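You operate a simulated robot arm through the tools that you are given. There is no shell and no other tool. Be economical: measure what you need, move in short steps, check, and stop when the job is done.

You run a simulated robot arm. Do the job below in one go: nothing can be reset, and whatever is moved stays where it is left.

## Task
Take the float rod out of service and wind up its cord.
Fine: isolate and prove dead first; float down to the foot, lamp out; 3 turns on the cord drum; supply off, box and covers left shut.

Only the result counts: the job must be done as asked and must still hold three seconds after the hand-in. Knocking over, shifting, dropping, spilling or breaking anything else fails it. Lids that push on must go on centred and level and be pressed home; caps that screw on are set level and turned clockwise until they are tight.

## Robot
A 6-joint arm with a four-finger gripper on a trunk, on a base that drives. Base frame: it is fixed to the floor where the robot stands at the start and does not move with it; the origin is under the middle of the robot, x ahead of it, y to its left, z up; the surface under the hand at the start is at about z = 850. Units: mm, rad, N and s.
With the tool pointing down near the work surface it reaches from about 260 to 680 mm from the robot's upright axis, wherever it stands. Its first joint turns from -2.897 to 2.897 rad. Places, roughly: box lock [500, 600, 1000]; cord connector [750, -1500, 1000]; cord drum crank [600, 0, 1000]; float [700, -1800, 1000]; isolator [500, -200, 1000]; loom spindle crank [500, -1800, 1000]. Payload 3.43 kg.
The TCP is the grasp point between the finger pads, 30 mm short of the fingertips. In the tool frame z runs along the fingers and y along their closing line. Largest opening 120 mm; the body of the gripper starts 85 mm behind the TCP.
Orientation is that of the tool frame in the base frame, as a unit quaternion [w, x, y, z]. With the fingers straight down and closing along the base's y, the tool's x points along the base's -x, its y along +y and its z along -z.

## Interface
- The arm moves only by the tool send_rows. Its argument "plan" is a list of rows, each an object (a shift or turn left out is 0, a gripper value left out holds the last) with "angular": the turn, a rotation vector about the base's x, y, z in units of 4 degrees (1.0 is 4 degrees), a list of three; "travel": the shift along the base's x, y, z in units of 30 mm (1.0 is 30 mm), a list of three; "gripper": the opening, from 0 (shut) to 1 (fully open). In form: [{"angular": [wx, wy, wz], "travel": [x, y, z], "gripper": gripper}, ...]. A call has 1 to 20 rows; each row shifts and turns the commanded pose from where the row before left it. A call with a number of a shift or a turn outside -1 to 1 is refused whole. A row lasts 0.2 s, in which the tool goes at most 50 mm and 0.15 rad; a call with a longer step from one row to the next is refused whole, and so is a gripper value outside its range. A pose out of reach is approached as far as the arm can. The call stops where the force on the tool passes 60 N (or 10 N more than at its start, if that is more) or the arm is blocked; 0.2 s more then pass. The fingers move at their own pace and stop on an object; they squeeze with about 31 N. The grip force told is the motor's: it shows also when the fingers shut on nothing. Time passes only in rows, and 0.2 s behind the last, so rows that do not move let the fingers close. The reply holds the time, the measured pose of the TCP, the force on the tool along the base axes, the opening and the grip force, in the units named above and with some noise, with the torque about the TCP (base axes, N m) and any sound that the robot's microphone picked up, and new pictures: "pictures" is both (left out), scene, wrist or none.
- Cameras (640 x 400 px; columns grow to the right, rows downward): "scene" is now at [37.9, 113.6, 1692.8]; the picture's right is [-0.31, -0.95, 0.00], its down [-0.82, 0.26, -0.50] and it looks along [0.48, -0.15, -0.86] (base axes); focal length 264 px, centre (320, 200). "wrist" rides on the gripper at [71, -17, -120] in the tool frame; the picture's right is [0.23, 0.97, 0.00], its down [-0.81, 0.19, -0.55] and it looks along [-0.54, 0.13, 0.83] (tool axes); focal length 275 px, centre (320, 200). There is no depth. A picture from a camera that has moved, and an enlarged one, comes with that camera's place and axes in the base frame and with its lens. The place of the scene camera against the robot may be out by one fixed shift of up to 12 mm in any direction.
- lift_body(by): slides the trunk up (or, below 0, down) by that many mm; the arm and the scene camera ride with it, the base frame stays. It gives what a move gives, with no picture.
- roll_base(legs): drives the robot by 1 to 6 legs, each [ahead, left, turn to the left] in mm, mm and rad, along the robot's own axes; the way and the turn of a leg run together, so that a leg with both is an arc; at most 1500 mm and 3.142 rad a leg. The arm and the cameras ride along, it lands a little off, and it stops where it bumps. It gives what a move gives, and a new picture of the scene camera.
- head_to(pan, tilt): turns the head with the scene camera to pan (to the left, within 2.094 rad either way) and tilt (down, from -0.506 to 1.204), counted from straight ahead of the robot. It gives what a move gives, and a new picture of the scene camera.
- inspect(camera, box): a new picture of the part [left, top, right, bottom] of that camera's present view, enlarged. It takes no simulated time.
- job_done(): hands the job in; it is judged then, once.

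Go step by step. Nothing tells you exact positions but the pictures and the camera data: compare them with the known pose of the tool, close in by small moves and look again before you grip or let go. The budget is 120 turns and 260 pictures, counting those below and the enlarged ones. Unless the task says otherwise, let go and move clear before handing in, and close with one line.

The tools are called after "Call:" as name(argument=value, ...) on one line, values as JSON. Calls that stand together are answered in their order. send_rows: Moves the arm, as the interface text tells. Its arguments: {"type":"object","properties":{"plan":{"type":"array","items":{"type":"object","properties":{"angular":{"type":"array","items":{"type":"number"}},"travel":{"type":"array","items":{"type":"number"}},"gripper":{"type":"number"}}}},"pictures":{"type":"string","enum":["both","scene","wrist","none"]}},"required":["plan"]} The other tools are called the same way: lift_body (by) slides the trunk up or down; roll_base (legs) drives the base; head_to (pan, tilt) turns the head that bears the scene camera; inspect (camera, box) takes an enlarged picture of a part of a camera's view; job_done () hands the job in.

At the start:

```text
t: 0.0
tcp_pos: [376.1, -179.0, 1216.3]
ee_rot: [0.0, 0.0, 1.0, 0.0]
force: [0.2, 1.0, -0.5]
wrist_torque: [-0.03, 0.03, -0.03]
opening: 120.1
grip_force: 0.1
trunk travel left (down, up): [-225.0, 215.0]
robot x, y, heading: [-2.5, 3.7, -0.001]
head pan, tilt: [-0.311, 1.042]
```

scene: 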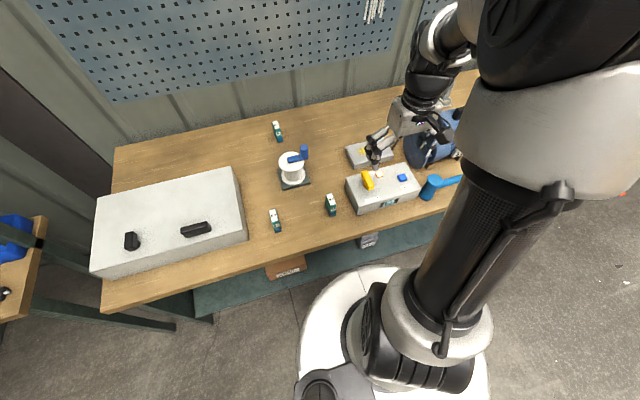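
wrist: 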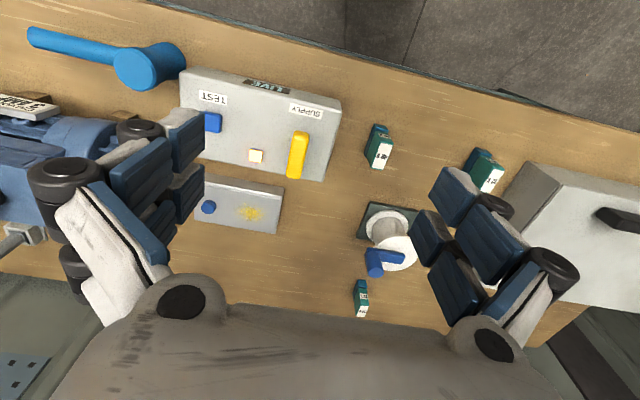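

I see a bench with a supply box (TEST button, SUPPLY handle, a display reading LIVE), a small lamp box, a cord drum with a blue crank, and a large box with a knob and handle. I'll look closer before moving.

Call:
inspect(camera="wrist", box=[160, 50, 360, 240])

Call:
inspect(camera="scene", box=[250, 110, 470, 240])

Call:
inspect(camera="scene", box=[80, 150, 300, 290])

Call:
head_to(pan=-1.4, tilt=0.5)

```text
2.11 times, centred on (260, 145) of wrist
camera zoom: at [304.3, -195.7, 1336.6], right [-0.23, 0.97, 0.0], down [0.81, 0.19, 0.55], along [0.54, 0.13, -0.83], focal length 580 px, centre (446, 316)
```

zoom: 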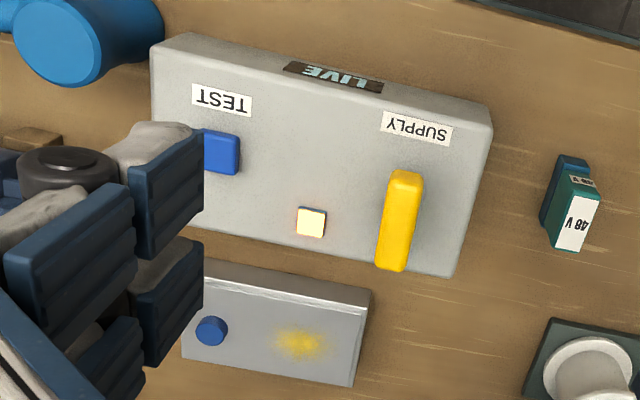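

```text
2.91 times, centred on (360, 175) of scene
camera zoom: at [37.9, 113.6, 1692.8], right [-0.31, -0.95, 0.0], down [-0.82, 0.26, -0.5], along [0.48, -0.15, -0.86], focal length 768 px, centre (204, 273)
```

zoom: 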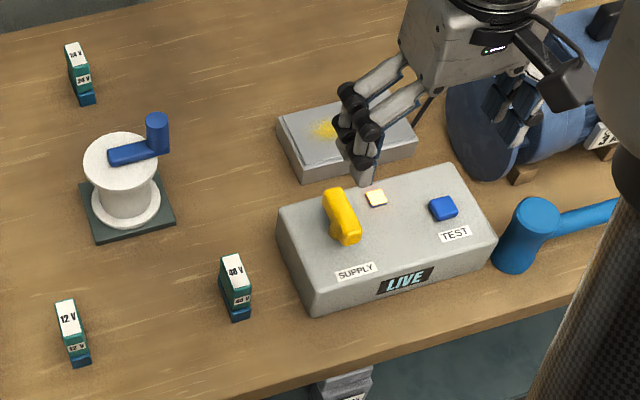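

```text
2.86 times, centred on (190, 220) of scene
camera zoom: at [37.9, 113.6, 1692.8], right [-0.31, -0.95, 0.0], down [-0.82, 0.26, -0.5], along [0.48, -0.15, -0.86], focal length 755 px, centre (691, 143)
```

zoom: 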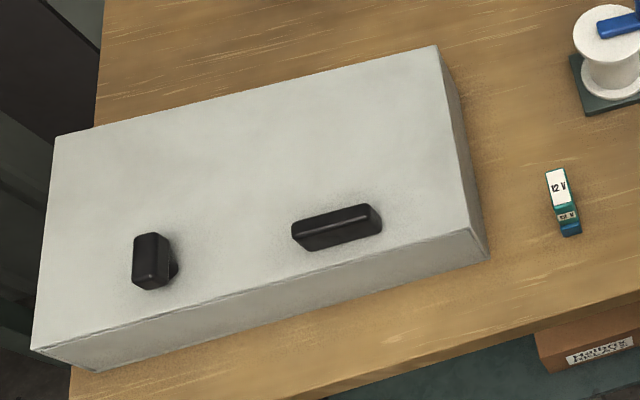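

```text
t: 1.3
tcp_pos: [375.1, -178.9, 1215.7]
ee_rot: [0.0, 0.001, 1.0, -0.001]
force: [0.5, 0.2, 0.2]
wrist_torque: [0.0, 0.0, 0.03]
opening: 120.1
grip_force: 0.0
trunk travel left (down, up): [-225.0, 215.0]
robot x, y, heading: [-0.7, 2.0, -0.001]
head pan, tilt: [-1.4, 0.499]
camera scene: at [-10.3, 44.4, 1736.8], right [-0.99, -0.17, 0.0], down [-0.08, 0.47, -0.88], along [0.15, -0.86, -0.48], focal length 264 px, centre (320, 200)
```

scene: 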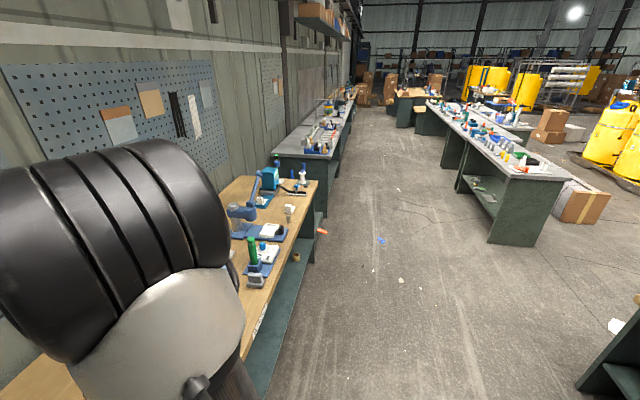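

The bench runs on to the right with the float station farther along. I'll raise the trunk for clearance and drive there to see the whole job first.

Call:
lift_body(by=150)

Call:
roll_base(legs=[[0, -1500, 0]])

Call:
head_to(pan=-0.4, tilt=0.9)

```text
t: 3.1
tcp_pos: [375.4, -180.4, 1366.0]
ee_rot: [-0.001, 0.0, 1.0, 0.0]
force: [0.1, -0.1, 0.2]
wrist_torque: [0.04, -0.02, 0.02]
opening: 120.1
grip_force: 0.1
trunk travel left (down, up): [-375.0, 65.0]
robot x, y, heading: [0.9, -2.6, 0.0]
head pan, tilt: [-1.4, 0.499]
```

```text
t: 10.6
tcp_pos: [388.8, -1696.6, 1365.2]
ee_rot: [0.0, -0.006, 1.0, 0.0]
force: [-0.4, 0.4, -0.1]
wrist_torque: [0.03, 0.02, 0.02]
opening: 119.7
grip_force: 0.0
trunk travel left (down, up): [-375.0, 65.0]
robot x, y, heading: [6.4, -1520.8, 0.014]
head pan, tilt: [-1.4, 0.499]
camera scene: at [-0.8, -1478.4, 1886.8], right [-0.98, -0.18, 0.0], down [-0.09, 0.47, -0.88], along [0.16, -0.86, -0.48], focal length 264 px, centre (320, 200)
```

scene: 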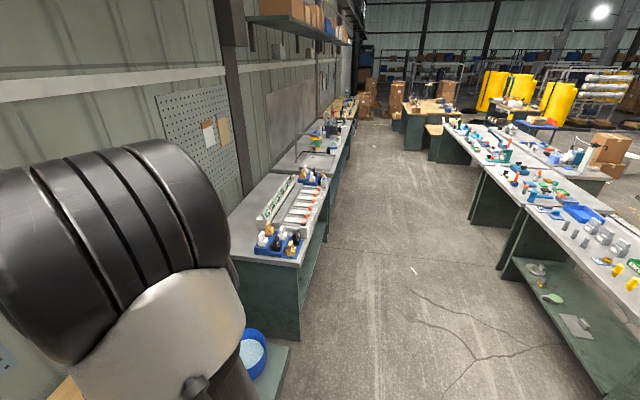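

```text
t: 11.9
tcp_pos: [389.0, -1698.0, 1366.3]
ee_rot: [0.0, -0.007, 1.0, 0.0]
force: [-0.7, 0.6, 0.5]
wrist_torque: [0.0, -0.02, 0.02]
opening: 120.2
grip_force: 0.0
trunk travel left (down, up): [-375.0, 65.0]
robot x, y, heading: [8.7, -1523.4, 0.014]
head pan, tilt: [-0.4, 0.901]
camera scene: at [52.4, -1417.3, 1853.0], right [-0.38, -0.93, 0.0], down [-0.73, 0.3, -0.62], along [0.58, -0.23, -0.78], focal length 264 px, centre (320, 200)
```

scene: 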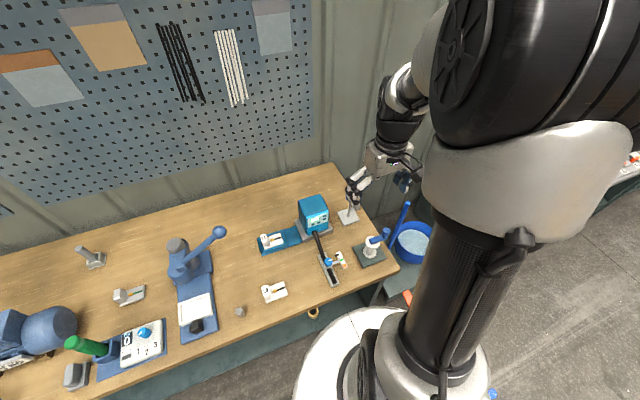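

Call:
inspect(camera="scene", box=[230, 170, 430, 310])

Call:
inspect(camera="scene", box=[40, 210, 260, 390])

Call:
send_rows(plan=[{"gripper": 1}], pictures="wrist")

```text
2.86 times, centred on (330, 240) of scene
camera zoom: at [52.4, -1417.3, 1853.0], right [-0.38, -0.93, 0.0], down [-0.73, 0.3, -0.62], along [0.58, -0.23, -0.78], focal length 755 px, centre (291, 86)
```

zoom: 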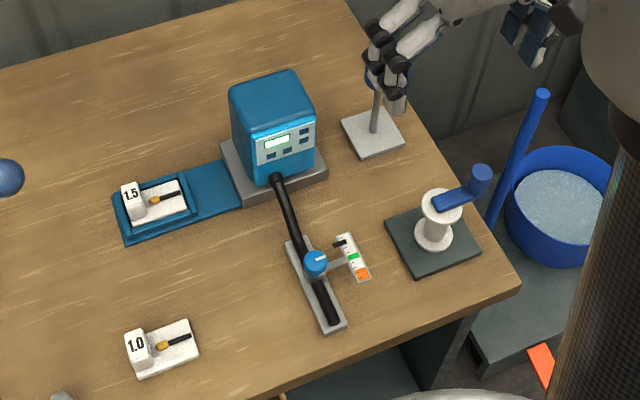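

```text
2.22 times, centred on (150, 300) of scene
camera zoom: at [52.4, -1417.3, 1853.0], right [-0.38, -0.93, 0.0], down [-0.73, 0.3, -0.62], along [0.58, -0.23, -0.78], focal length 587 px, centre (698, -22)
```

zoom: 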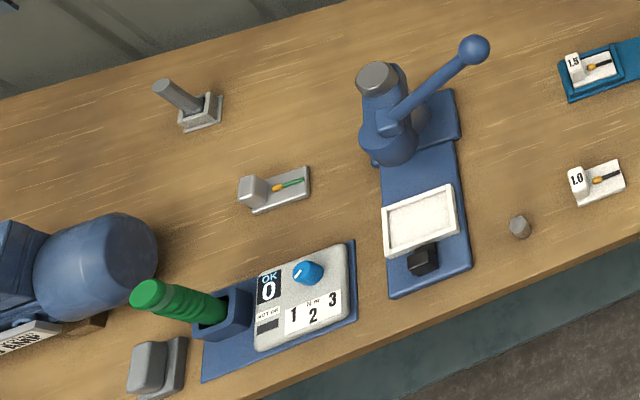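

```text
t: 12.3
tcp_pos: [388.0, -1696.6, 1365.2]
ee_rot: [0.0, -0.008, 1.0, 0.0]
force: [0.3, -0.8, 0.4]
wrist_torque: [-0.01, 0.0, 0.02]
opening: 120.2
grip_force: 0.0
trunk travel left (down, up): [-375.0, 65.0]
robot x, y, heading: [9.4, -1522.9, 0.012]
head pan, tilt: [-0.4, 0.901]
camera wrist: at [317.3, -1714.1, 1486.7], right [-0.24, 0.97, 0.0], down [0.81, 0.2, 0.55], along [0.54, 0.13, -0.83], focal length 275 px, centre (320, 200)
```

wrist: 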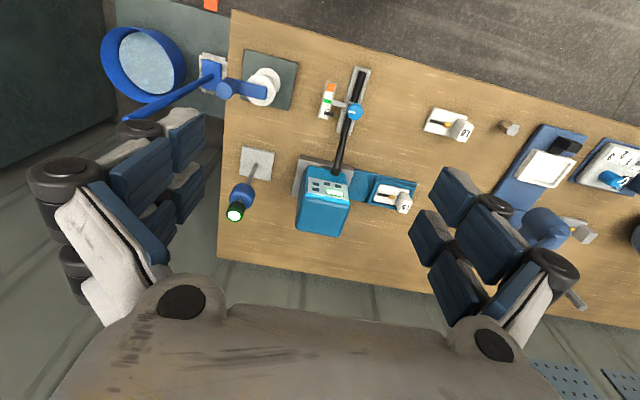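

Call:
inspect(camera="wrist", box=[280, 140, 440, 250])

Call:
inspect(camera="wrist", box=[90, 20, 280, 240])

Call:
inspect(camera="wrist", box=[300, 50, 480, 190])

Call:
inspect(camera="scene", box=[240, 180, 360, 260])

```text
3.64 times, centred on (360, 195) of wrist
camera zoom: at [317.3, -1714.1, 1486.7], right [-0.24, 0.97, 0.0], down [0.81, 0.2, 0.55], along [0.54, 0.13, -0.83], focal length 1001 px, centre (174, 218)
```

zoom: 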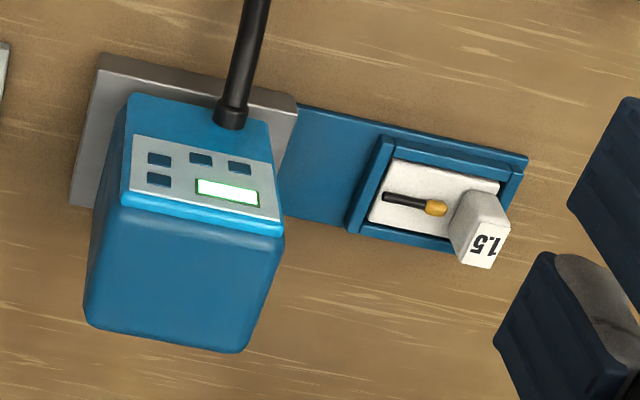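

```text
1.82 times, centred on (185, 130) of wrist
camera zoom: at [317.3, -1714.1, 1486.7], right [-0.24, 0.97, 0.0], down [0.81, 0.2, 0.55], along [0.54, 0.13, -0.83], focal length 500 px, centre (566, 327)
```

zoom: 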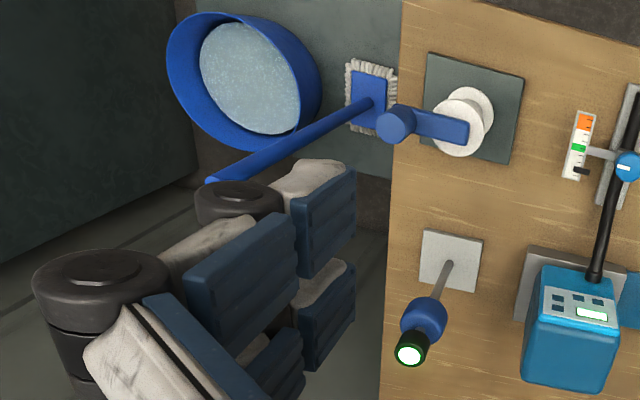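

```text
2.86 times, centred on (390, 120) of wrist
camera zoom: at [317.3, -1714.1, 1486.7], right [-0.24, 0.97, 0.0], down [0.81, 0.2, 0.55], along [0.54, 0.13, -0.83], focal length 786 px, centre (120, 429)
```

zoom: 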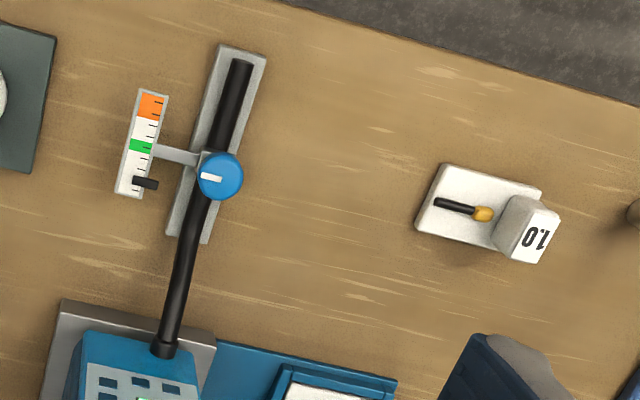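

```text
5.00 times, centred on (300, 220) of scene
camera zoom: at [52.5, -1417.2, 1852.9], right [-0.38, -0.93, 0.0], down [-0.73, 0.3, -0.62], along [0.58, -0.23, -0.78], focal length 1321 px, centre (420, 100)
```

zoom: 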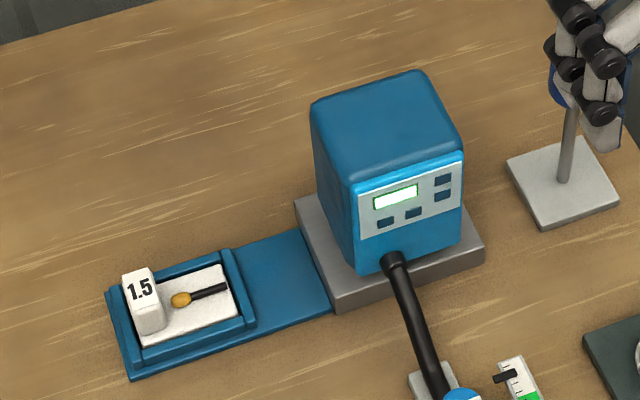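

The float is the blue ball on the rod near [690,-1800], with a lit green lamp. Isolation has to come first, so I'm going back to the supply box.

Call:
roll_base(legs=[[0, 1440, -0.013]])

Call:
head_to(pan=0.0, tilt=1.0)

```text
t: 19.3
tcp_pos: [370.7, -283.0, 1366.8]
ee_rot: [0.001, -0.004, 1.0, 0.0]
force: [0.5, -0.2, 0.1]
wrist_torque: [0.0, -0.01, -0.01]
opening: 120.0
grip_force: 0.0
trunk travel left (down, up): [-375.0, 65.0]
robot x, y, heading: [-7.4, -108.3, 0.008]
head pan, tilt: [-0.4, 0.901]
camera scene: at [38.3, -0.8, 1852.9], right [-0.38, -0.92, 0.0], down [-0.72, 0.3, -0.62], along [0.57, -0.24, -0.78], focal length 264 px, centre (320, 200)
```

scene: 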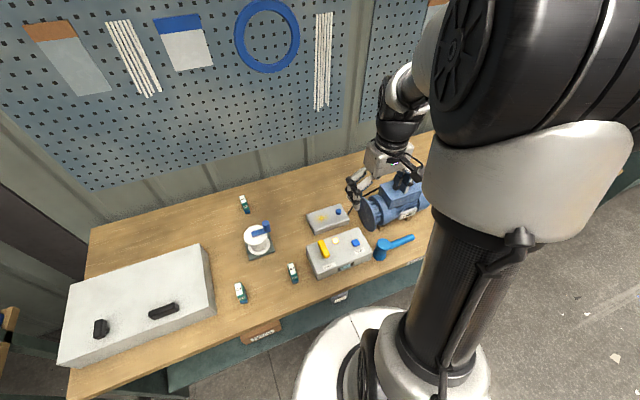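

```text
t: 20.2
tcp_pos: [372.6, -283.3, 1366.5]
ee_rot: [0.0, -0.004, 1.0, 0.0]
force: [0.3, -0.4, -0.1]
wrist_torque: [0.01, -0.03, -0.01]
opening: 119.9
grip_force: 0.1
trunk travel left (down, up): [-375.0, 65.0]
robot x, y, heading: [-1.6, -106.9, 0.008]
head pan, tilt: [0.0, 1.0]
camera scene: at [38.1, 28.1, 1845.7], right [0.01, -1.0, 0.0], down [-0.84, -0.01, -0.54], along [0.54, 0.0, -0.84], focal length 264 px, centre (320, 200)
```

scene: 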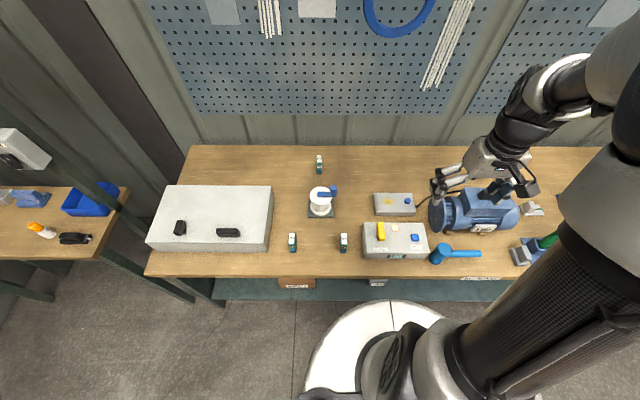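

Call:
inspect(camera="scene", box=[290, 170, 450, 270])

Call:
inspect(camera="scene", box=[300, 170, 350, 225])

Call:
lift_body(by=-150)

Call:
send_rows(plan=[{"travel": [-0.5, 0, 0]}, {"travel": [-0.5, 0, 0]}], pictures="wrist")

```text
4.00 times, centred on (370, 220) of scene
camera zoom: at [38.1, 28.1, 1845.7], right [0.01, -1.0, 0.0], down [-0.84, -0.01, -0.54], along [0.54, 0.0, -0.84], focal length 1056 px, centre (120, 120)
```

zoom: 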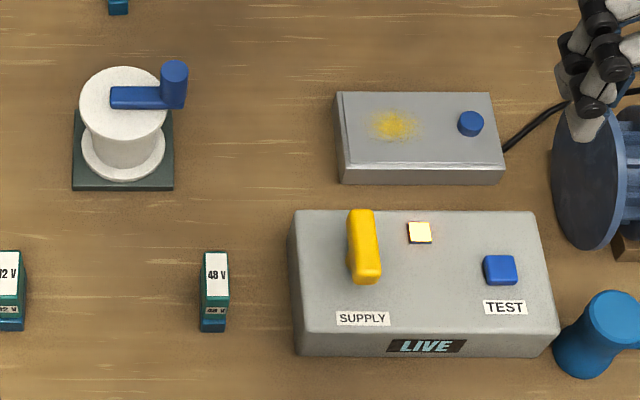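

```text
7.27 times, centred on (325, 198) of scene
camera zoom: at [38.1, 28.1, 1845.7], right [0.01, -1.0, 0.0], down [-0.84, -0.01, -0.54], along [0.54, 0.0, -0.84], focal length 1921 px, centre (284, 218)
```

zoom: 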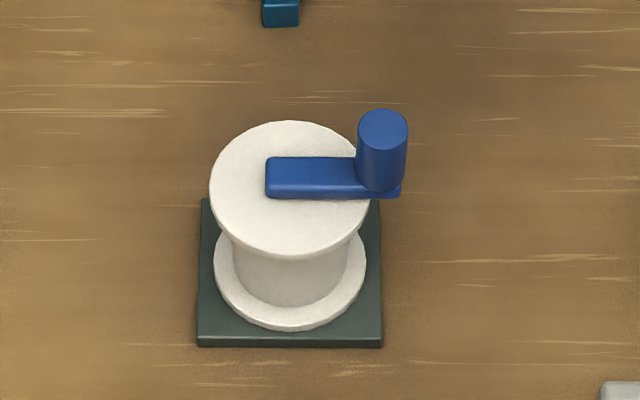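

```text
t: 22.0
tcp_pos: [373.4, -284.7, 1216.5]
ee_rot: [0.001, -0.002, 1.0, 0.0]
force: [0.0, -0.3, 0.0]
wrist_torque: [0.02, 0.0, -0.01]
opening: 120.0
grip_force: 0.0
trunk travel left (down, up): [-225.0, 215.0]
robot x, y, heading: [-2.2, -107.0, 0.006]
head pan, tilt: [0.0, 1.0]
```

```text
t: 22.6
tcp_pos: [343.1, -282.9, 1217.0]
ee_rot: [0.001, -0.003, 1.0, -0.001]
force: [1.0, 0.5, -0.8]
wrist_torque: [0.01, 0.05, 0.03]
opening: 120.1
grip_force: 0.1
trunk travel left (down, up): [-225.0, 215.0]
robot x, y, heading: [-6.2, -105.3, 0.011]
head pan, tilt: [0.0, 1.0]
camera wrist: at [271.5, -299.0, 1337.6], right [-0.24, 0.97, 0.0], down [0.81, 0.2, 0.55], along [0.54, 0.13, -0.83], focal length 275 px, centre (320, 200)
```

wrist: 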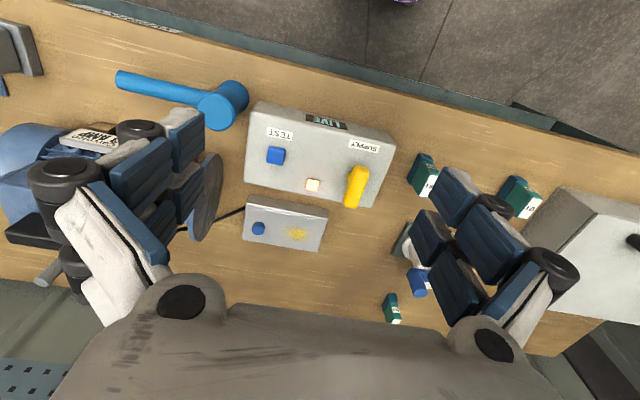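

Call:
inspect(camera="wrist", box=[240, 95, 400, 255])

Call:
send_rows(plan=[{"travel": [0, 1, -1]}, {"travel": [0, 1, -1]}, {"travel": [0, 0.5, -1]}, {"travel": [0, 0, -1]}], pictures="wrist")

```text
2.50 times, centred on (320, 175) of wrist
camera zoom: at [271.5, -299.0, 1337.6], right [-0.24, 0.97, 0.0], down [0.81, 0.2, 0.55], along [0.54, 0.13, -0.83], focal length 688 px, centre (320, 262)
```

zoom: 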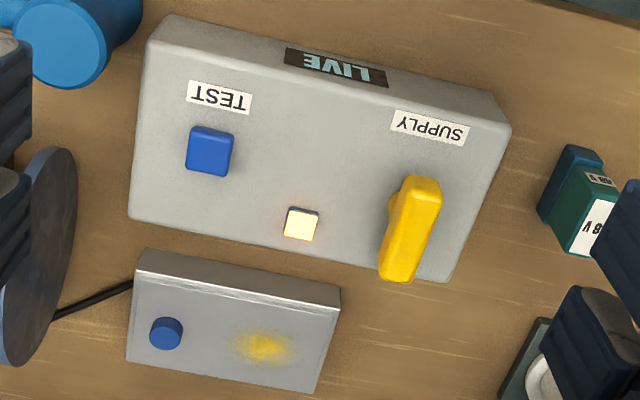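

```text
t: 23.6
tcp_pos: [343.3, -209.8, 1096.1]
ee_rot: [0.0, -0.004, 1.0, -0.001]
force: [-0.7, -0.1, 0.2]
wrist_torque: [0.0, 0.02, 0.03]
opening: 119.7
grip_force: 0.1
trunk travel left (down, up): [-225.0, 215.0]
robot x, y, heading: [-4.1, -110.2, 0.014]
head pan, tilt: [0.0, 1.0]
camera wrist: at [271.9, -225.6, 1215.9], right [-0.24, 0.97, 0.0], down [0.81, 0.2, 0.55], along [0.54, 0.13, -0.83], focal length 275 px, centre (320, 200)
```

wrist: 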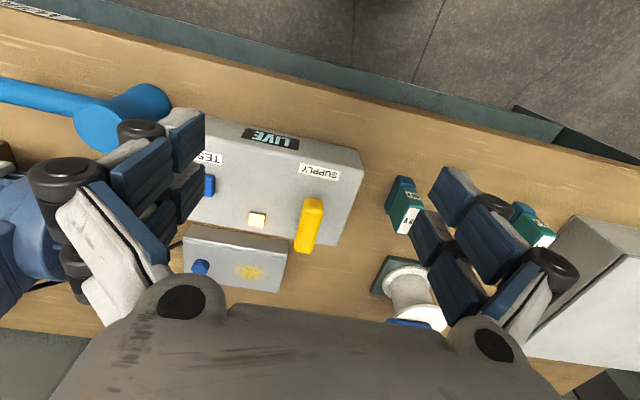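

Triangulating puts the yellow SUPPLY handle's middle at about [465,-193] with its top at z≈972, lying along x. I'll go above it with the fingers part open and check.

Call:
send_rows(plan=[{"travel": [1, 0.3, 0], "gripper": 0.5}, {"travel": [1, 0.25, 0]}, {"travel": [1, 0, 0]}, {"travel": [1, 0, -0.5]}, {"travel": [0.06, 0, -1]}, {"travel": [0, 0, -0.5]}], pictures="both")

Call:
inspect(camera="wrist", box=[180, 90, 460, 290])

Call:
inspect(camera="scene", box=[330, 180, 450, 270])

```text
t: 25.0
tcp_pos: [462.7, -191.0, 1038.0]
ee_rot: [0.0, -0.003, 1.0, 0.0]
force: [-0.1, -0.8, -0.2]
wrist_torque: [0.02, 0.01, 0.01]
opening: 60.0
grip_force: 0.1
trunk travel left (down, up): [-225.0, 215.0]
robot x, y, heading: [-2.5, -107.6, 0.005]
head pan, tilt: [0.0, 1.0]
camera scene: at [38.4, 28.4, 1695.7], right [0.01, -1.0, 0.0], down [-0.84, -0.01, -0.54], along [0.54, 0.0, -0.84], focal length 264 px, centre (320, 200)
camera wrist: at [391.2, -206.6, 1158.0], right [-0.24, 0.97, 0.0], down [0.81, 0.2, 0.55], along [0.54, 0.13, -0.83], focal length 275 px, centre (320, 200)
```

scene: 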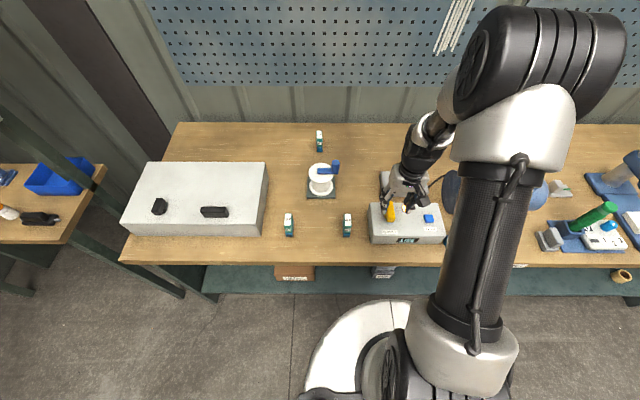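
wrist: 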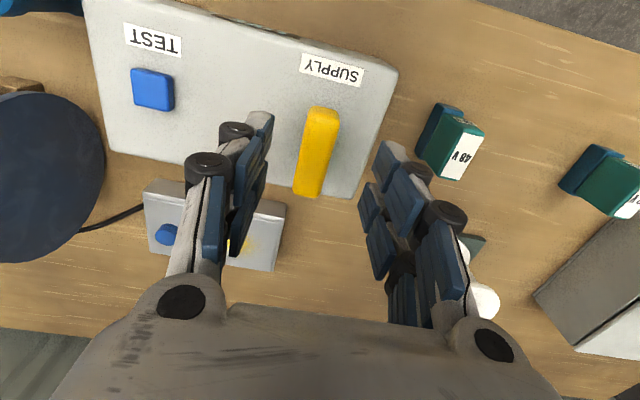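

```text
2.00 times, centred on (320, 190) of wrist
camera zoom: at [391.2, -206.6, 1158.0], right [-0.24, 0.97, 0.0], down [0.81, 0.2, 0.55], along [0.54, 0.13, -0.83], focal length 551 px, centre (320, 220)
```

zoom: 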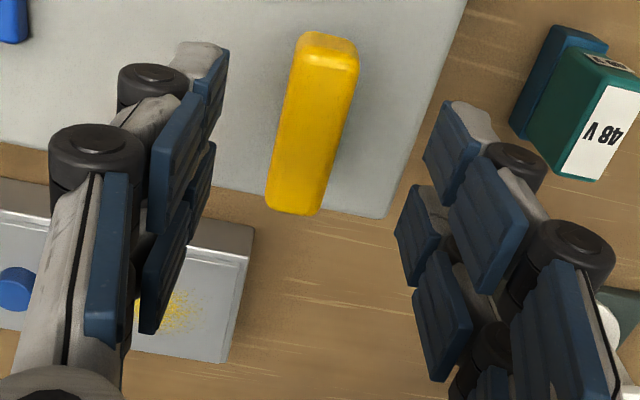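

```text
4.44 times, centred on (390, 225) of scene
camera zoom: at [38.4, 28.4, 1695.7], right [0.01, -1.0, 0.0], down [-0.84, -0.01, -0.54], along [0.54, 0.0, -0.84], focal length 1174 px, centre (9, 89)
```

zoom: 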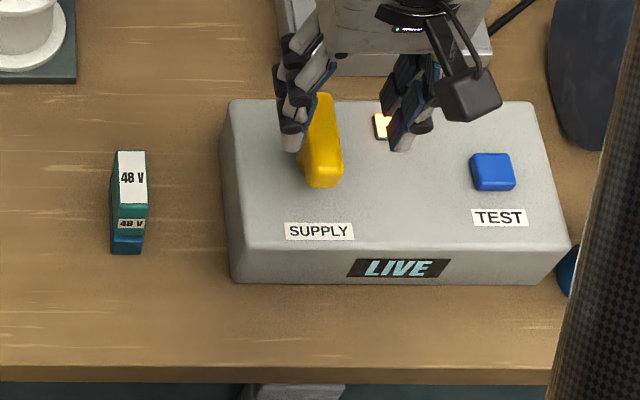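

Call:
send_rows(plan=[{"travel": [0.22, -0.03, -0.6]}, {"travel": [0, 0, -0.6]}, {"travel": [0, 0, -0.5]}, {"gripper": 0.0}, {"gripper": 0}, {"gripper": 0}, {"gripper": 0}], pictures="wrist")

```text
t: 26.6
tcp_pos: [469.2, -190.9, 984.5]
ee_rot: [0.0, -0.003, 1.0, 0.0]
force: [0.8, 5.7, -3.9]
wrist_torque: [0.26, -0.28, -0.3]
opening: 23.8
grip_force: 38.5
trunk travel left (down, up): [-225.0, 215.0]
robot x, y, heading: [-5.7, -107.8, 0.013]
head pan, tilt: [0.0, 1.0]
camera wrist: at [397.7, -206.7, 1106.2], right [-0.24, 0.97, 0.0], down [0.81, 0.2, 0.55], along [0.54, 0.13, -0.83], focal length 275 px, centre (320, 200)
```

wrist: 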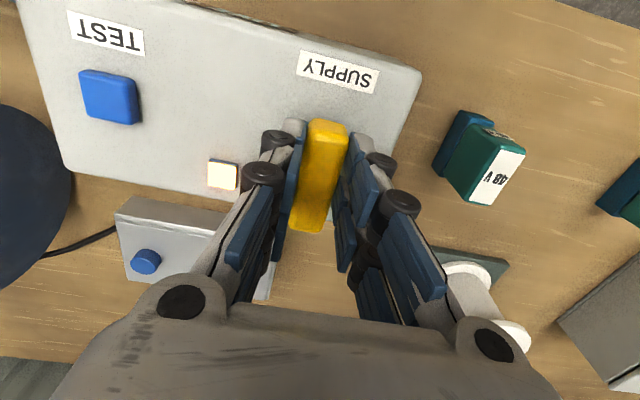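

Gripped squarely (24 mm). Now I'll try a small turn and see which way it gives.

Call:
send_rows(plan=[{"angular": [0, 0, -1]}, {"angular": [0, 0, -1]}, {"angular": [0, 0, -1]}, {}], pictures="wrist")

```text
t: 27.6
tcp_pos: [469.8, -189.1, 985.3]
ee_rot: [-0.001, 0.101, 0.995, 0.0]
force: [-1.3, 30.0, 5.8]
wrist_torque: [1.3, 0.89, 0.28]
opening: 24.2
grip_force: 44.6
trunk travel left (down, up): [-225.0, 215.0]
robot x, y, heading: [-5.7, -104.3, 0.01]
head pan, tilt: [0.0, 1.0]
camera wrist: at [396.1, -189.1, 1106.4], right [-0.03, 1.0, 0.0], down [0.83, 0.03, 0.55], along [0.55, 0.02, -0.83], focal length 275 px, centre (320, 200)
```

wrist: 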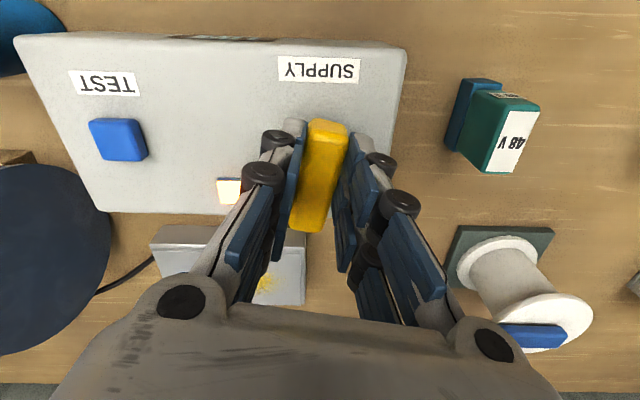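

The handle turns with the grip, clockwise, with low torque. There's some side force, so I'll give way a little in +y and continue.

Call:
send_rows(plan=[{"travel": [0, 0.1, 0]}, {"angular": [0, 0, -1], "travel": [0, 0.03, 0]}, {"angular": [0, 0, -1], "travel": [0, 0.03, 0]}, {"angular": [0, 0, -1], "travel": [0, 0.03, 0]}, {}], pictures="none")

```text
t: 28.8
tcp_pos: [470.2, -185.3, 985.1]
ee_rot: [0.0, 0.205, 0.979, -0.001]
force: [-0.9, 11.0, 10.7]
wrist_torque: [0.73, 1.22, 0.15]
opening: 23.8
grip_force: 45.4
trunk travel left (down, up): [-225.0, 215.0]
robot x, y, heading: [-5.1, -107.9, 0.007]
head pan, tilt: [0.0, 1.0]
```

Call:
send_rows(plan=[{"angular": [0, 0, -1], "travel": [0.01, 0.03, 0]}, {"angular": [0, 0, -1], "travel": [0.01, 0.03, 0]}, {"angular": [0, 0, -1], "travel": [0.01, 0.02, 0]}, {"angular": [0, 0, -1], "travel": [0.015, 0.02, 0]}, {"angular": [0, 0, -1], "travel": [0.015, 0.02, 0]}, {"angular": [0, 0, -1], "travel": [0.015, 0.02, 0]}, {}], pictures="wrist")

```text
t: 30.4
tcp_pos: [471.2, -182.7, 985.3]
ee_rot: [0.0, 0.403, 0.915, -0.001]
force: [-1.7, 2.4, -7.9]
wrist_torque: [-0.87, -0.94, 0.02]
opening: 23.9
grip_force: 45.5
trunk travel left (down, up): [-225.0, 215.0]
robot x, y, heading: [-4.0, -106.7, 0.008]
head pan, tilt: [0.0, 1.0]
camera wrist: at [412.0, -139.8, 1106.2], right [0.56, 0.83, 0.0], down [0.69, -0.47, 0.55], along [0.46, -0.31, -0.83], focal length 275 px, centre (320, 200)
```

wrist: 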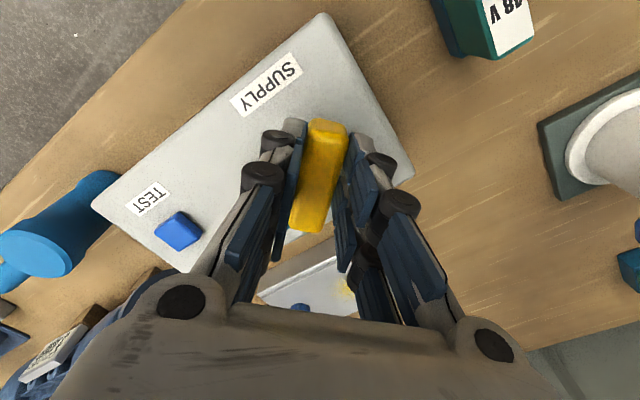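

Call:
send_rows(plan=[{"angular": [0, 0, -1], "travel": [0.015, 0.01, 0]}, {"angular": [0, 0, -1], "travel": [0.015, 0.01, 0]}, {"angular": [0, 0, -1], "travel": [0.015, 0.01, 0]}, {"angular": [0, 0, -1], "travel": [0.015, 0, 0]}, {"angular": [0, 0, -1], "travel": [0.015, 0, 0]}, {"angular": [0, 0, -1], "travel": [0.015, 0, 0]}, {"angular": [0, 0, -1], "travel": [0.015, 0, 0]}, {}], pictures="both")

Call:
inspect(camera="scene", box=[330, 180, 470, 270])

```text
t: 32.2
tcp_pos: [477.1, -179.7, 985.6]
ee_rot: [0.002, 0.613, 0.79, 0.001]
force: [5.3, 15.9, 18.1]
wrist_torque: [1.5, 0.19, 0.12]
opening: 24.1
grip_force: 44.7
trunk travel left (down, up): [-225.0, 215.0]
robot x, y, heading: [0.2, -109.3, 0.008]
head pan, tilt: [0.0, 1.0]
camera scene: at [37.4, 30.7, 1695.7], right [0.01, -1.0, 0.0], down [-0.84, -0.01, -0.54], along [0.54, 0.0, -0.84], focal length 264 px, centre (320, 200)
camera wrist: at [442.5, -113.6, 1105.9], right [0.89, 0.47, 0.0], down [0.39, -0.74, 0.56], along [0.26, -0.49, -0.83], focal length 275 px, centre (320, 200)
```

scene: 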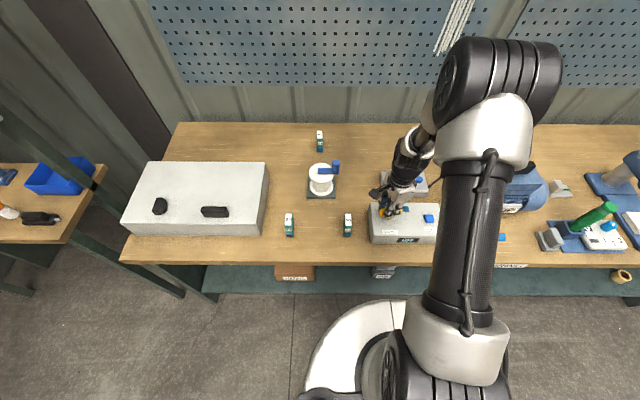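
wrist: 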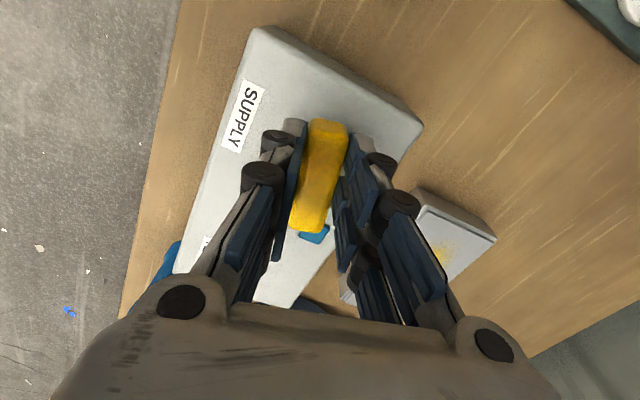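

```text
4.44 times, centred on (400, 225) of scene
camera zoom: at [37.4, 30.7, 1695.7], right [0.01, -1.0, 0.0], down [-0.84, -0.01, -0.54], along [0.54, 0.0, -0.84], focal length 1174 px, centre (-36, 89)
```

zoom: 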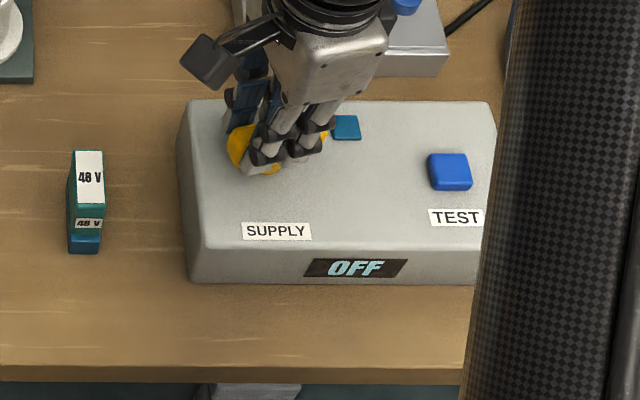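

The display shows OFF and the square lamp is out at about 76°. I'll finish to 90°.

Call:
send_rows(plan=[{"angular": [0, 0, -1], "travel": [0.02, 0.05, 0]}, {"angular": [0, 0, -1], "travel": [0.02, 0.03, 0]}, {"angular": [0, 0, -1], "travel": [0.02, 0, 0]}, {"angular": [0, 0, -0.6]}, {}], pictures="none")

```text
t: 33.4
tcp_pos: [480.0, -180.3, 985.3]
ee_rot: [0.001, 0.707, 0.707, 0.001]
force: [13.1, -4.8, -1.3]
wrist_torque: [-1.52, -0.49, 0.15]
opening: 23.8
grip_force: 45.0
trunk travel left (down, up): [-225.0, 215.0]
robot x, y, heading: [-5.2, -105.3, 0.003]
head pan, tilt: [0.0, 1.0]
```

Releasing, lifting and moving to the TEST button (about [459,-306]) with the fingers shut.

Call:
send_rows(plan=[{"gripper": 0.4}, {"gripper": 0.4}, {"travel": [0, 0, 1]}, {"travel": [0, 0, 1]}, {"angular": [0, 0, 1], "travel": [-0.1, -1, 0], "gripper": 0}, {"angular": [0, 0, 1], "travel": [-0.1, -1, 0]}, {"angular": [0, 0, 1], "travel": [-0.2, -1, 0]}, {"angular": [0, 0, 1], "travel": [-0.3, -1, 0]}, {"angular": [0, 0, 1], "travel": [0, -0.1, 0]}, {"angular": [0, 0, 1], "travel": [0, -0.1, 0]}, {"angular": [0, 0, 1]}, {"angular": [0, 0, 1]}, {"angular": [0, 0, 1]}, {"angular": [0, 0, 1]}, {"angular": [0, 0, 1]}, {"angular": [0, 0, 1]}], pictures="none")

Call:
send_rows(plan=[{"angular": [0, 0, 1]}, {"angular": [0, 0, 1]}, {"angular": [0, 0, 1]}, {"angular": [0, 0, 1]}, {"angular": [0, 0, 1]}, {"angular": [0, 0, 1]}, {"angular": [0, 0, 1]}, {"angular": [0, 0, 1]}, {"angular": [0, 0, 1]}, {"angular": [0, 0, 1]}, {"angular": [0, 0, 0.5]}], pictures="both")

Call:
inspect(camera="wrist", box=[160, 50, 400, 250])

```text
t: 36.8
tcp_pos: [456.6, -305.7, 1044.4]
ee_rot: [0.001, 0.357, 0.934, -0.001]
force: [0.0, 0.2, 0.2]
wrist_torque: [0.04, -0.01, 0.03]
opening: 0.0
grip_force: 31.0
trunk travel left (down, up): [-225.0, 215.0]
robot x, y, heading: [-3.4, -105.7, 0.009]
head pan, tilt: [0.0, 1.0]
```

```text
t: 39.2
tcp_pos: [458.3, -306.1, 1044.3]
ee_rot: [0.0, -0.001, 1.0, 0.0]
force: [-1.5, -0.4, 0.7]
wrist_torque: [0.0, 0.02, -0.02]
opening: 0.0
grip_force: 30.8
trunk travel left (down, up): [-225.0, 215.0]
robot x, y, heading: [-2.5, -107.9, 0.004]
head pan, tilt: [0.0, 1.0]
camera scene: at [38.2, 28.4, 1695.7], right [0.01, -1.0, 0.0], down [-0.84, -0.01, -0.54], along [0.54, 0.0, -0.84], focal length 264 px, centre (320, 200)
camera wrist: at [385.8, -321.6, 1165.2], right [-0.23, 0.97, 0.0], down [0.81, 0.19, 0.55], along [0.54, 0.13, -0.83], focal length 275 px, centre (320, 200)
```

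scene: 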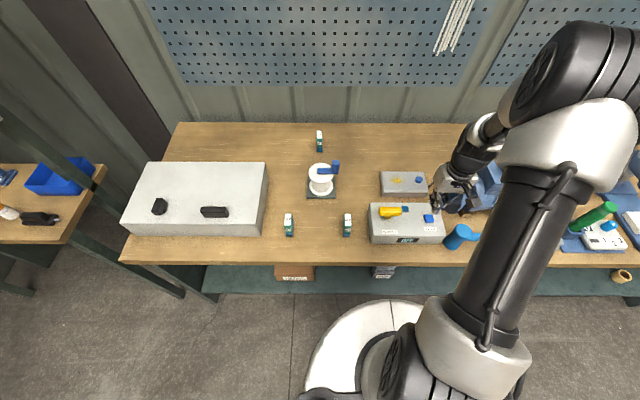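
wrist: 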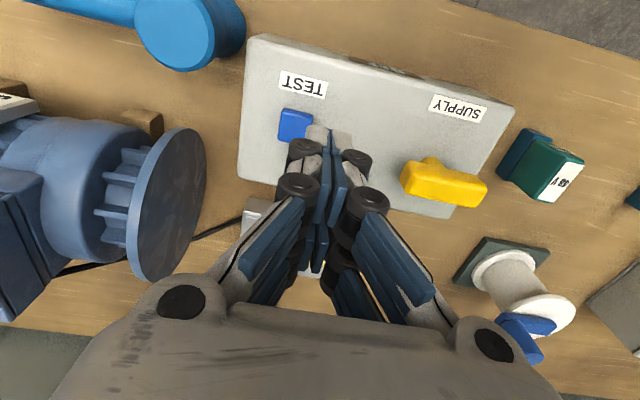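

```text
2.00 times, centred on (280, 150) of wrist
camera zoom: at [385.8, -321.6, 1165.2], right [-0.23, 0.97, 0.0], down [0.81, 0.19, 0.55], along [0.54, 0.13, -0.83], focal length 551 px, centre (400, 300)
```

zoom: 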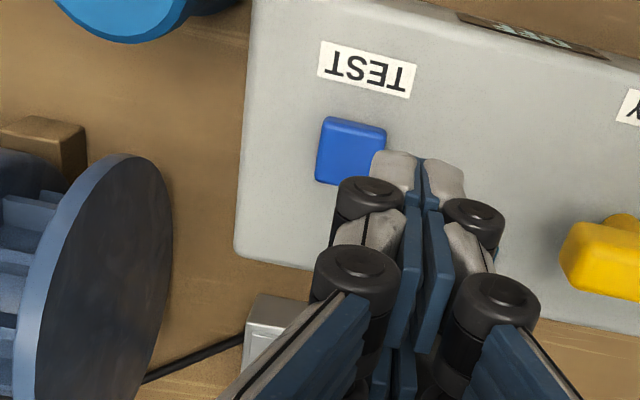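

Call:
send_rows(plan=[{"travel": [0, -0.53, -0.5]}, {"travel": [0, 0, -0.5]}, {"travel": [0, 0, -0.4]}, {"travel": [0, 0, -0.2]}, {"travel": [0, 0, -0.1]}, {"travel": [0, 0, -0.1]}, {}], pictures="wrist")

Call:
inspect(camera="scene", box=[350, 190, 490, 270])

```text
t: 40.8
tcp_pos: [456.9, -322.0, 990.7]
ee_rot: [0.001, 0.0, 1.0, -0.001]
force: [0.2, 0.2, 0.0]
wrist_torque: [0.02, 0.0, -0.03]
opening: 0.1
grip_force: 31.4
trunk travel left (down, up): [-225.0, 215.0]
robot x, y, heading: [-5.4, -107.6, 0.008]
head pan, tilt: [0.0, 1.0]
camera wrist: at [385.4, -337.5, 1111.4], right [-0.23, 0.97, 0.0], down [0.81, 0.19, 0.55], along [0.54, 0.13, -0.83], focal length 275 px, centre (320, 200)
```

wrist: 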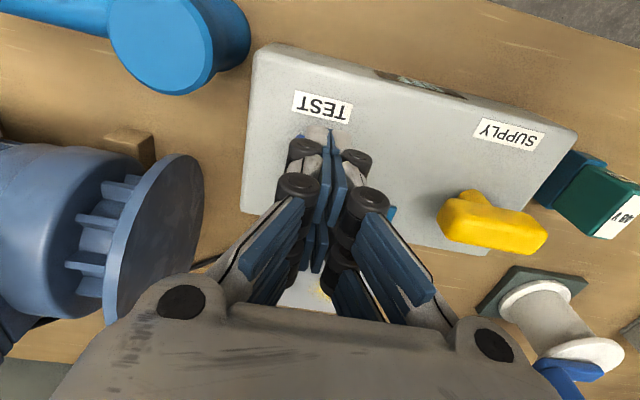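

```text
4.57 times, centred on (420, 230) of scene
camera zoom: at [38.1, 28.4, 1695.7], right [0.01, -1.0, 0.0], down [-0.84, -0.01, -0.54], along [0.54, 0.0, -0.84], focal length 1207 px, centre (-137, 63)
```

zoom: 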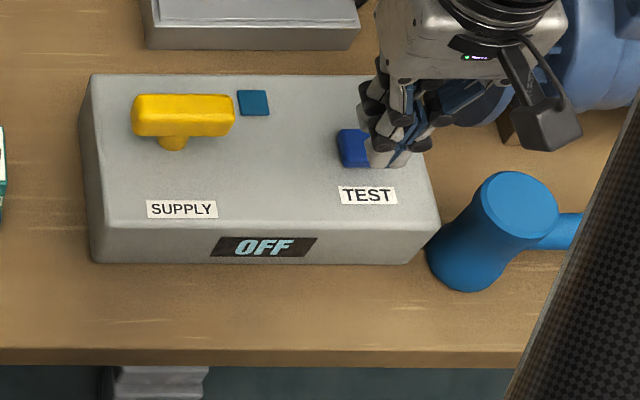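

Call:
send_rows(plan=[{"travel": [0, 0.1, -0.1]}, {"travel": [0, 0, -0.1]}, {"travel": [0, 0, -0.1]}, {"travel": [0, 0, -0.1]}, {}, {}], pictures="wrist")

Call:
inspect(camera="scene", box=[350, 190, 490, 270])

```text
t: 42.2
tcp_pos: [454.8, -319.0, 978.8]
ee_rot: [0.0, 0.0, 1.0, 0.0]
force: [-0.6, -0.3, -0.5]
wrist_torque: [0.01, 0.03, 0.04]
opening: 0.1
grip_force: 30.6
trunk travel left (down, up): [-225.0, 215.0]
robot x, y, heading: [-4.7, -107.5, 0.008]
head pan, tilt: [0.0, 1.0]
camera wrist: at [384.3, -334.4, 1099.5], right [-0.23, 0.97, 0.0], down [0.81, 0.19, 0.55], along [0.54, 0.13, -0.83], focal length 275 px, centre (320, 200)
```

wrist: 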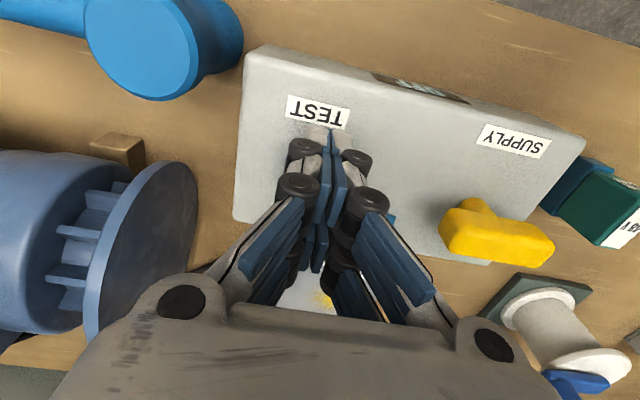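

```text
4.57 times, centred on (420, 230) of scene
camera zoom: at [38.2, 28.4, 1695.7], right [0.01, -1.0, 0.0], down [-0.84, -0.01, -0.54], along [0.54, 0.0, -0.84], focal length 1207 px, centre (-137, 63)
```

zoom: 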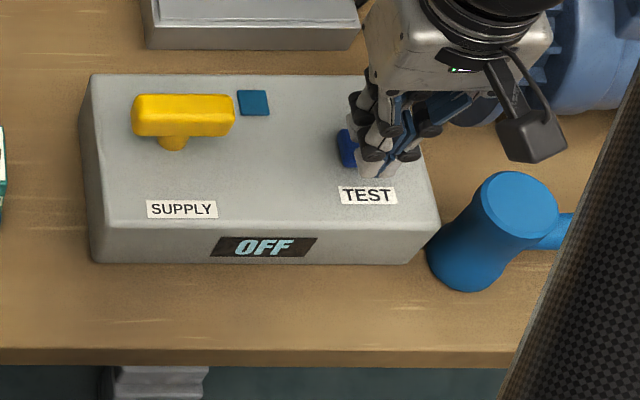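

Call:
send_rows(plan=[{"travel": [0.25, -0.12, 0]}, {"travel": [0, 0, -0.15]}, {"travel": [0, 0, -0.15]}, {"travel": [0, 0, -0.1]}, {"travel": [0, 0, -0.1]}, {}], pictures="wrist")

Call:
inspect(camera="scene", box=[350, 190, 490, 270])

```text
t: 43.6
tcp_pos: [463.8, -320.2, 963.0]
ee_rot: [-0.001, 0.001, 1.0, 0.0]
force: [0.8, 0.5, 0.7]
wrist_torque: [0.0, -0.03, 0.02]
opening: 0.1
grip_force: 31.1
trunk travel left (down, up): [-225.0, 215.0]
robot x, y, heading: [-4.8, -105.7, 0.009]
head pan, tilt: [0.0, 1.0]
camera wrist: at [392.0, -337.1, 1083.9], right [-0.23, 0.97, 0.0], down [0.81, 0.19, 0.55], along [0.54, 0.13, -0.83], focal length 275 px, centre (320, 200)
```

wrist: 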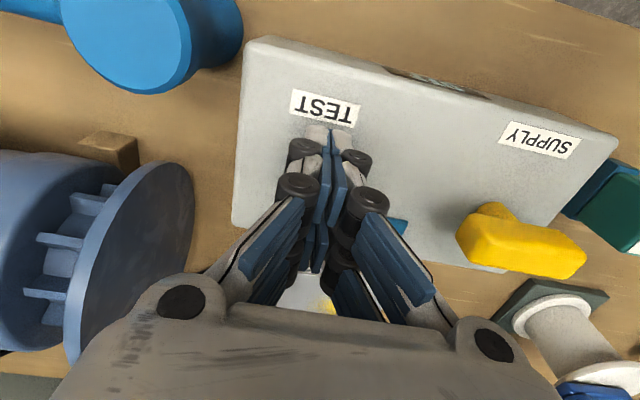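

```text
4.57 times, centred on (420, 230) of scene
camera zoom: at [38.1, 28.4, 1695.7], right [0.01, -1.0, 0.0], down [-0.84, -0.01, -0.54], along [0.54, 0.0, -0.84], focal length 1207 px, centre (-137, 63)
```

zoom: 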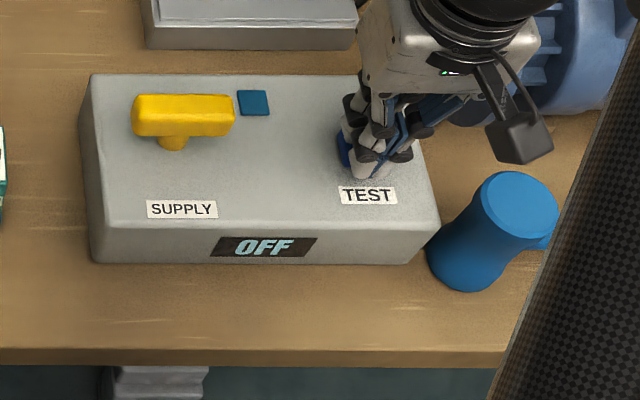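

Call:
send_rows(plan=[{"travel": [0, 0, 0.6]}, {"travel": [0.3, 0, 0]}, {"travel": [0, 0, -0.3]}, {"travel": [0, 0, -0.15]}, {"travel": [0, 0, -0.1]}, {"travel": [0, 0, -0.1]}, {"travel": [0, 0, -0.1]}, {"travel": [0, 0, -0.1]}, {}], pictures="wrist")

Call:
inspect(camera="scene", box=[350, 190, 490, 270])

```text
t: 45.6
tcp_pos: [473.1, -320.8, 956.9]
ee_rot: [-0.001, 0.0, 1.0, 0.0]
force: [-0.6, -0.4, 0.9]
wrist_torque: [-0.03, 0.05, -0.01]
opening: 5.6
grip_force: 33.2
trunk travel left (down, up): [-225.0, 215.0]
robot x, y, heading: [-3.7, -102.8, 0.01]
head pan, tilt: [0.0, 1.0]
camera wrist: at [402.0, -337.0, 1078.1], right [-0.23, 0.97, 0.0], down [0.81, 0.19, 0.55], along [0.54, 0.13, -0.83], focal length 275 px, centre (320, 200)
```

wrist: 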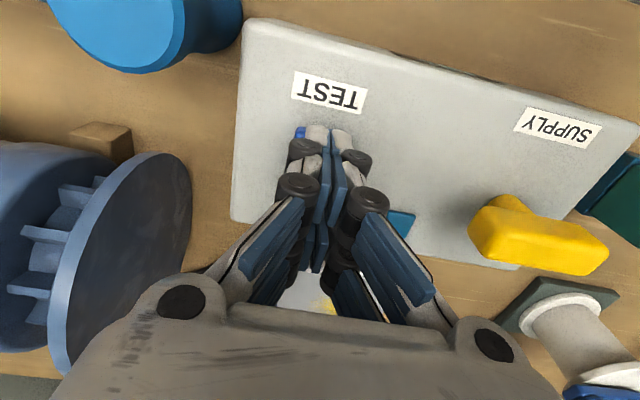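

```text
4.57 times, centred on (420, 230) of scene
camera zoom: at [38.0, 28.4, 1695.7], right [0.01, -1.0, 0.0], down [-0.84, -0.01, -0.54], along [0.54, 0.0, -0.84], focal length 1207 px, centre (-137, 63)
```

zoom: 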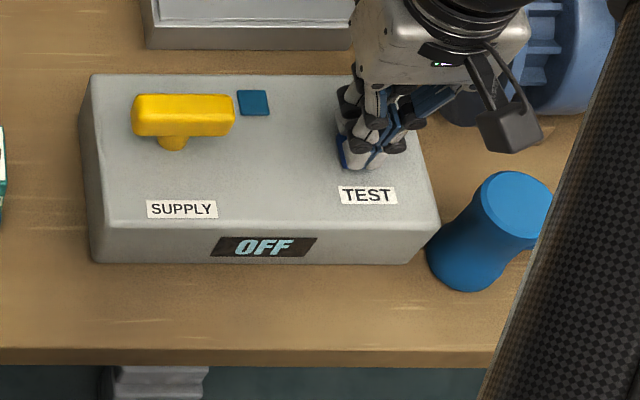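

Call:
send_rows(plan=[{"travel": [0, 0, -0.1]}, {"travel": [0, 0, -0.1]}, {"travel": [0, 0, -0.1]}, {"travel": [0, 0, -0.1]}, {}], pictures="none")

Call:
inspect(camera="scene", box=[350, 190, 490, 270])

```text
t: 46.8
tcp_pos: [472.8, -321.8, 947.8]
ee_rot: [0.004, 0.0, 1.0, -0.002]
force: [4.2, 6.6, 41.4]
wrist_torque: [0.18, 0.05, 0.01]
opening: 6.0
grip_force: 33.2
trunk travel left (down, up): [-225.0, 215.0]
robot x, y, heading: [-6.7, -107.7, 0.004]
head pan, tilt: [0.0, 1.0]
heard: click
```

```text
4.57 times, centred on (420, 230) of scene
camera zoom: at [35.4, 30.9, 1695.8], right [0.01, -1.0, 0.0], down [-0.84, -0.01, -0.54], along [0.54, 0.0, -0.84], focal length 1207 px, centre (-137, 63)
```

zoom: 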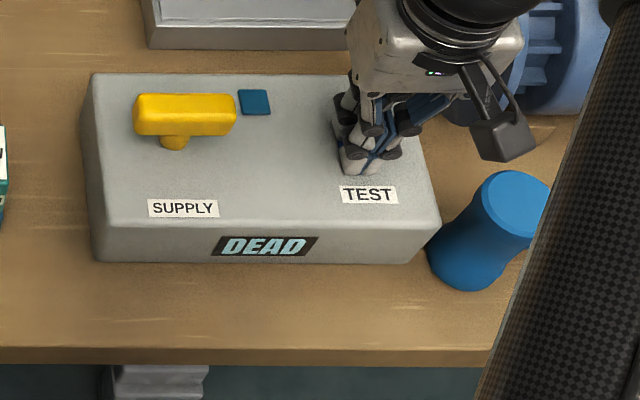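

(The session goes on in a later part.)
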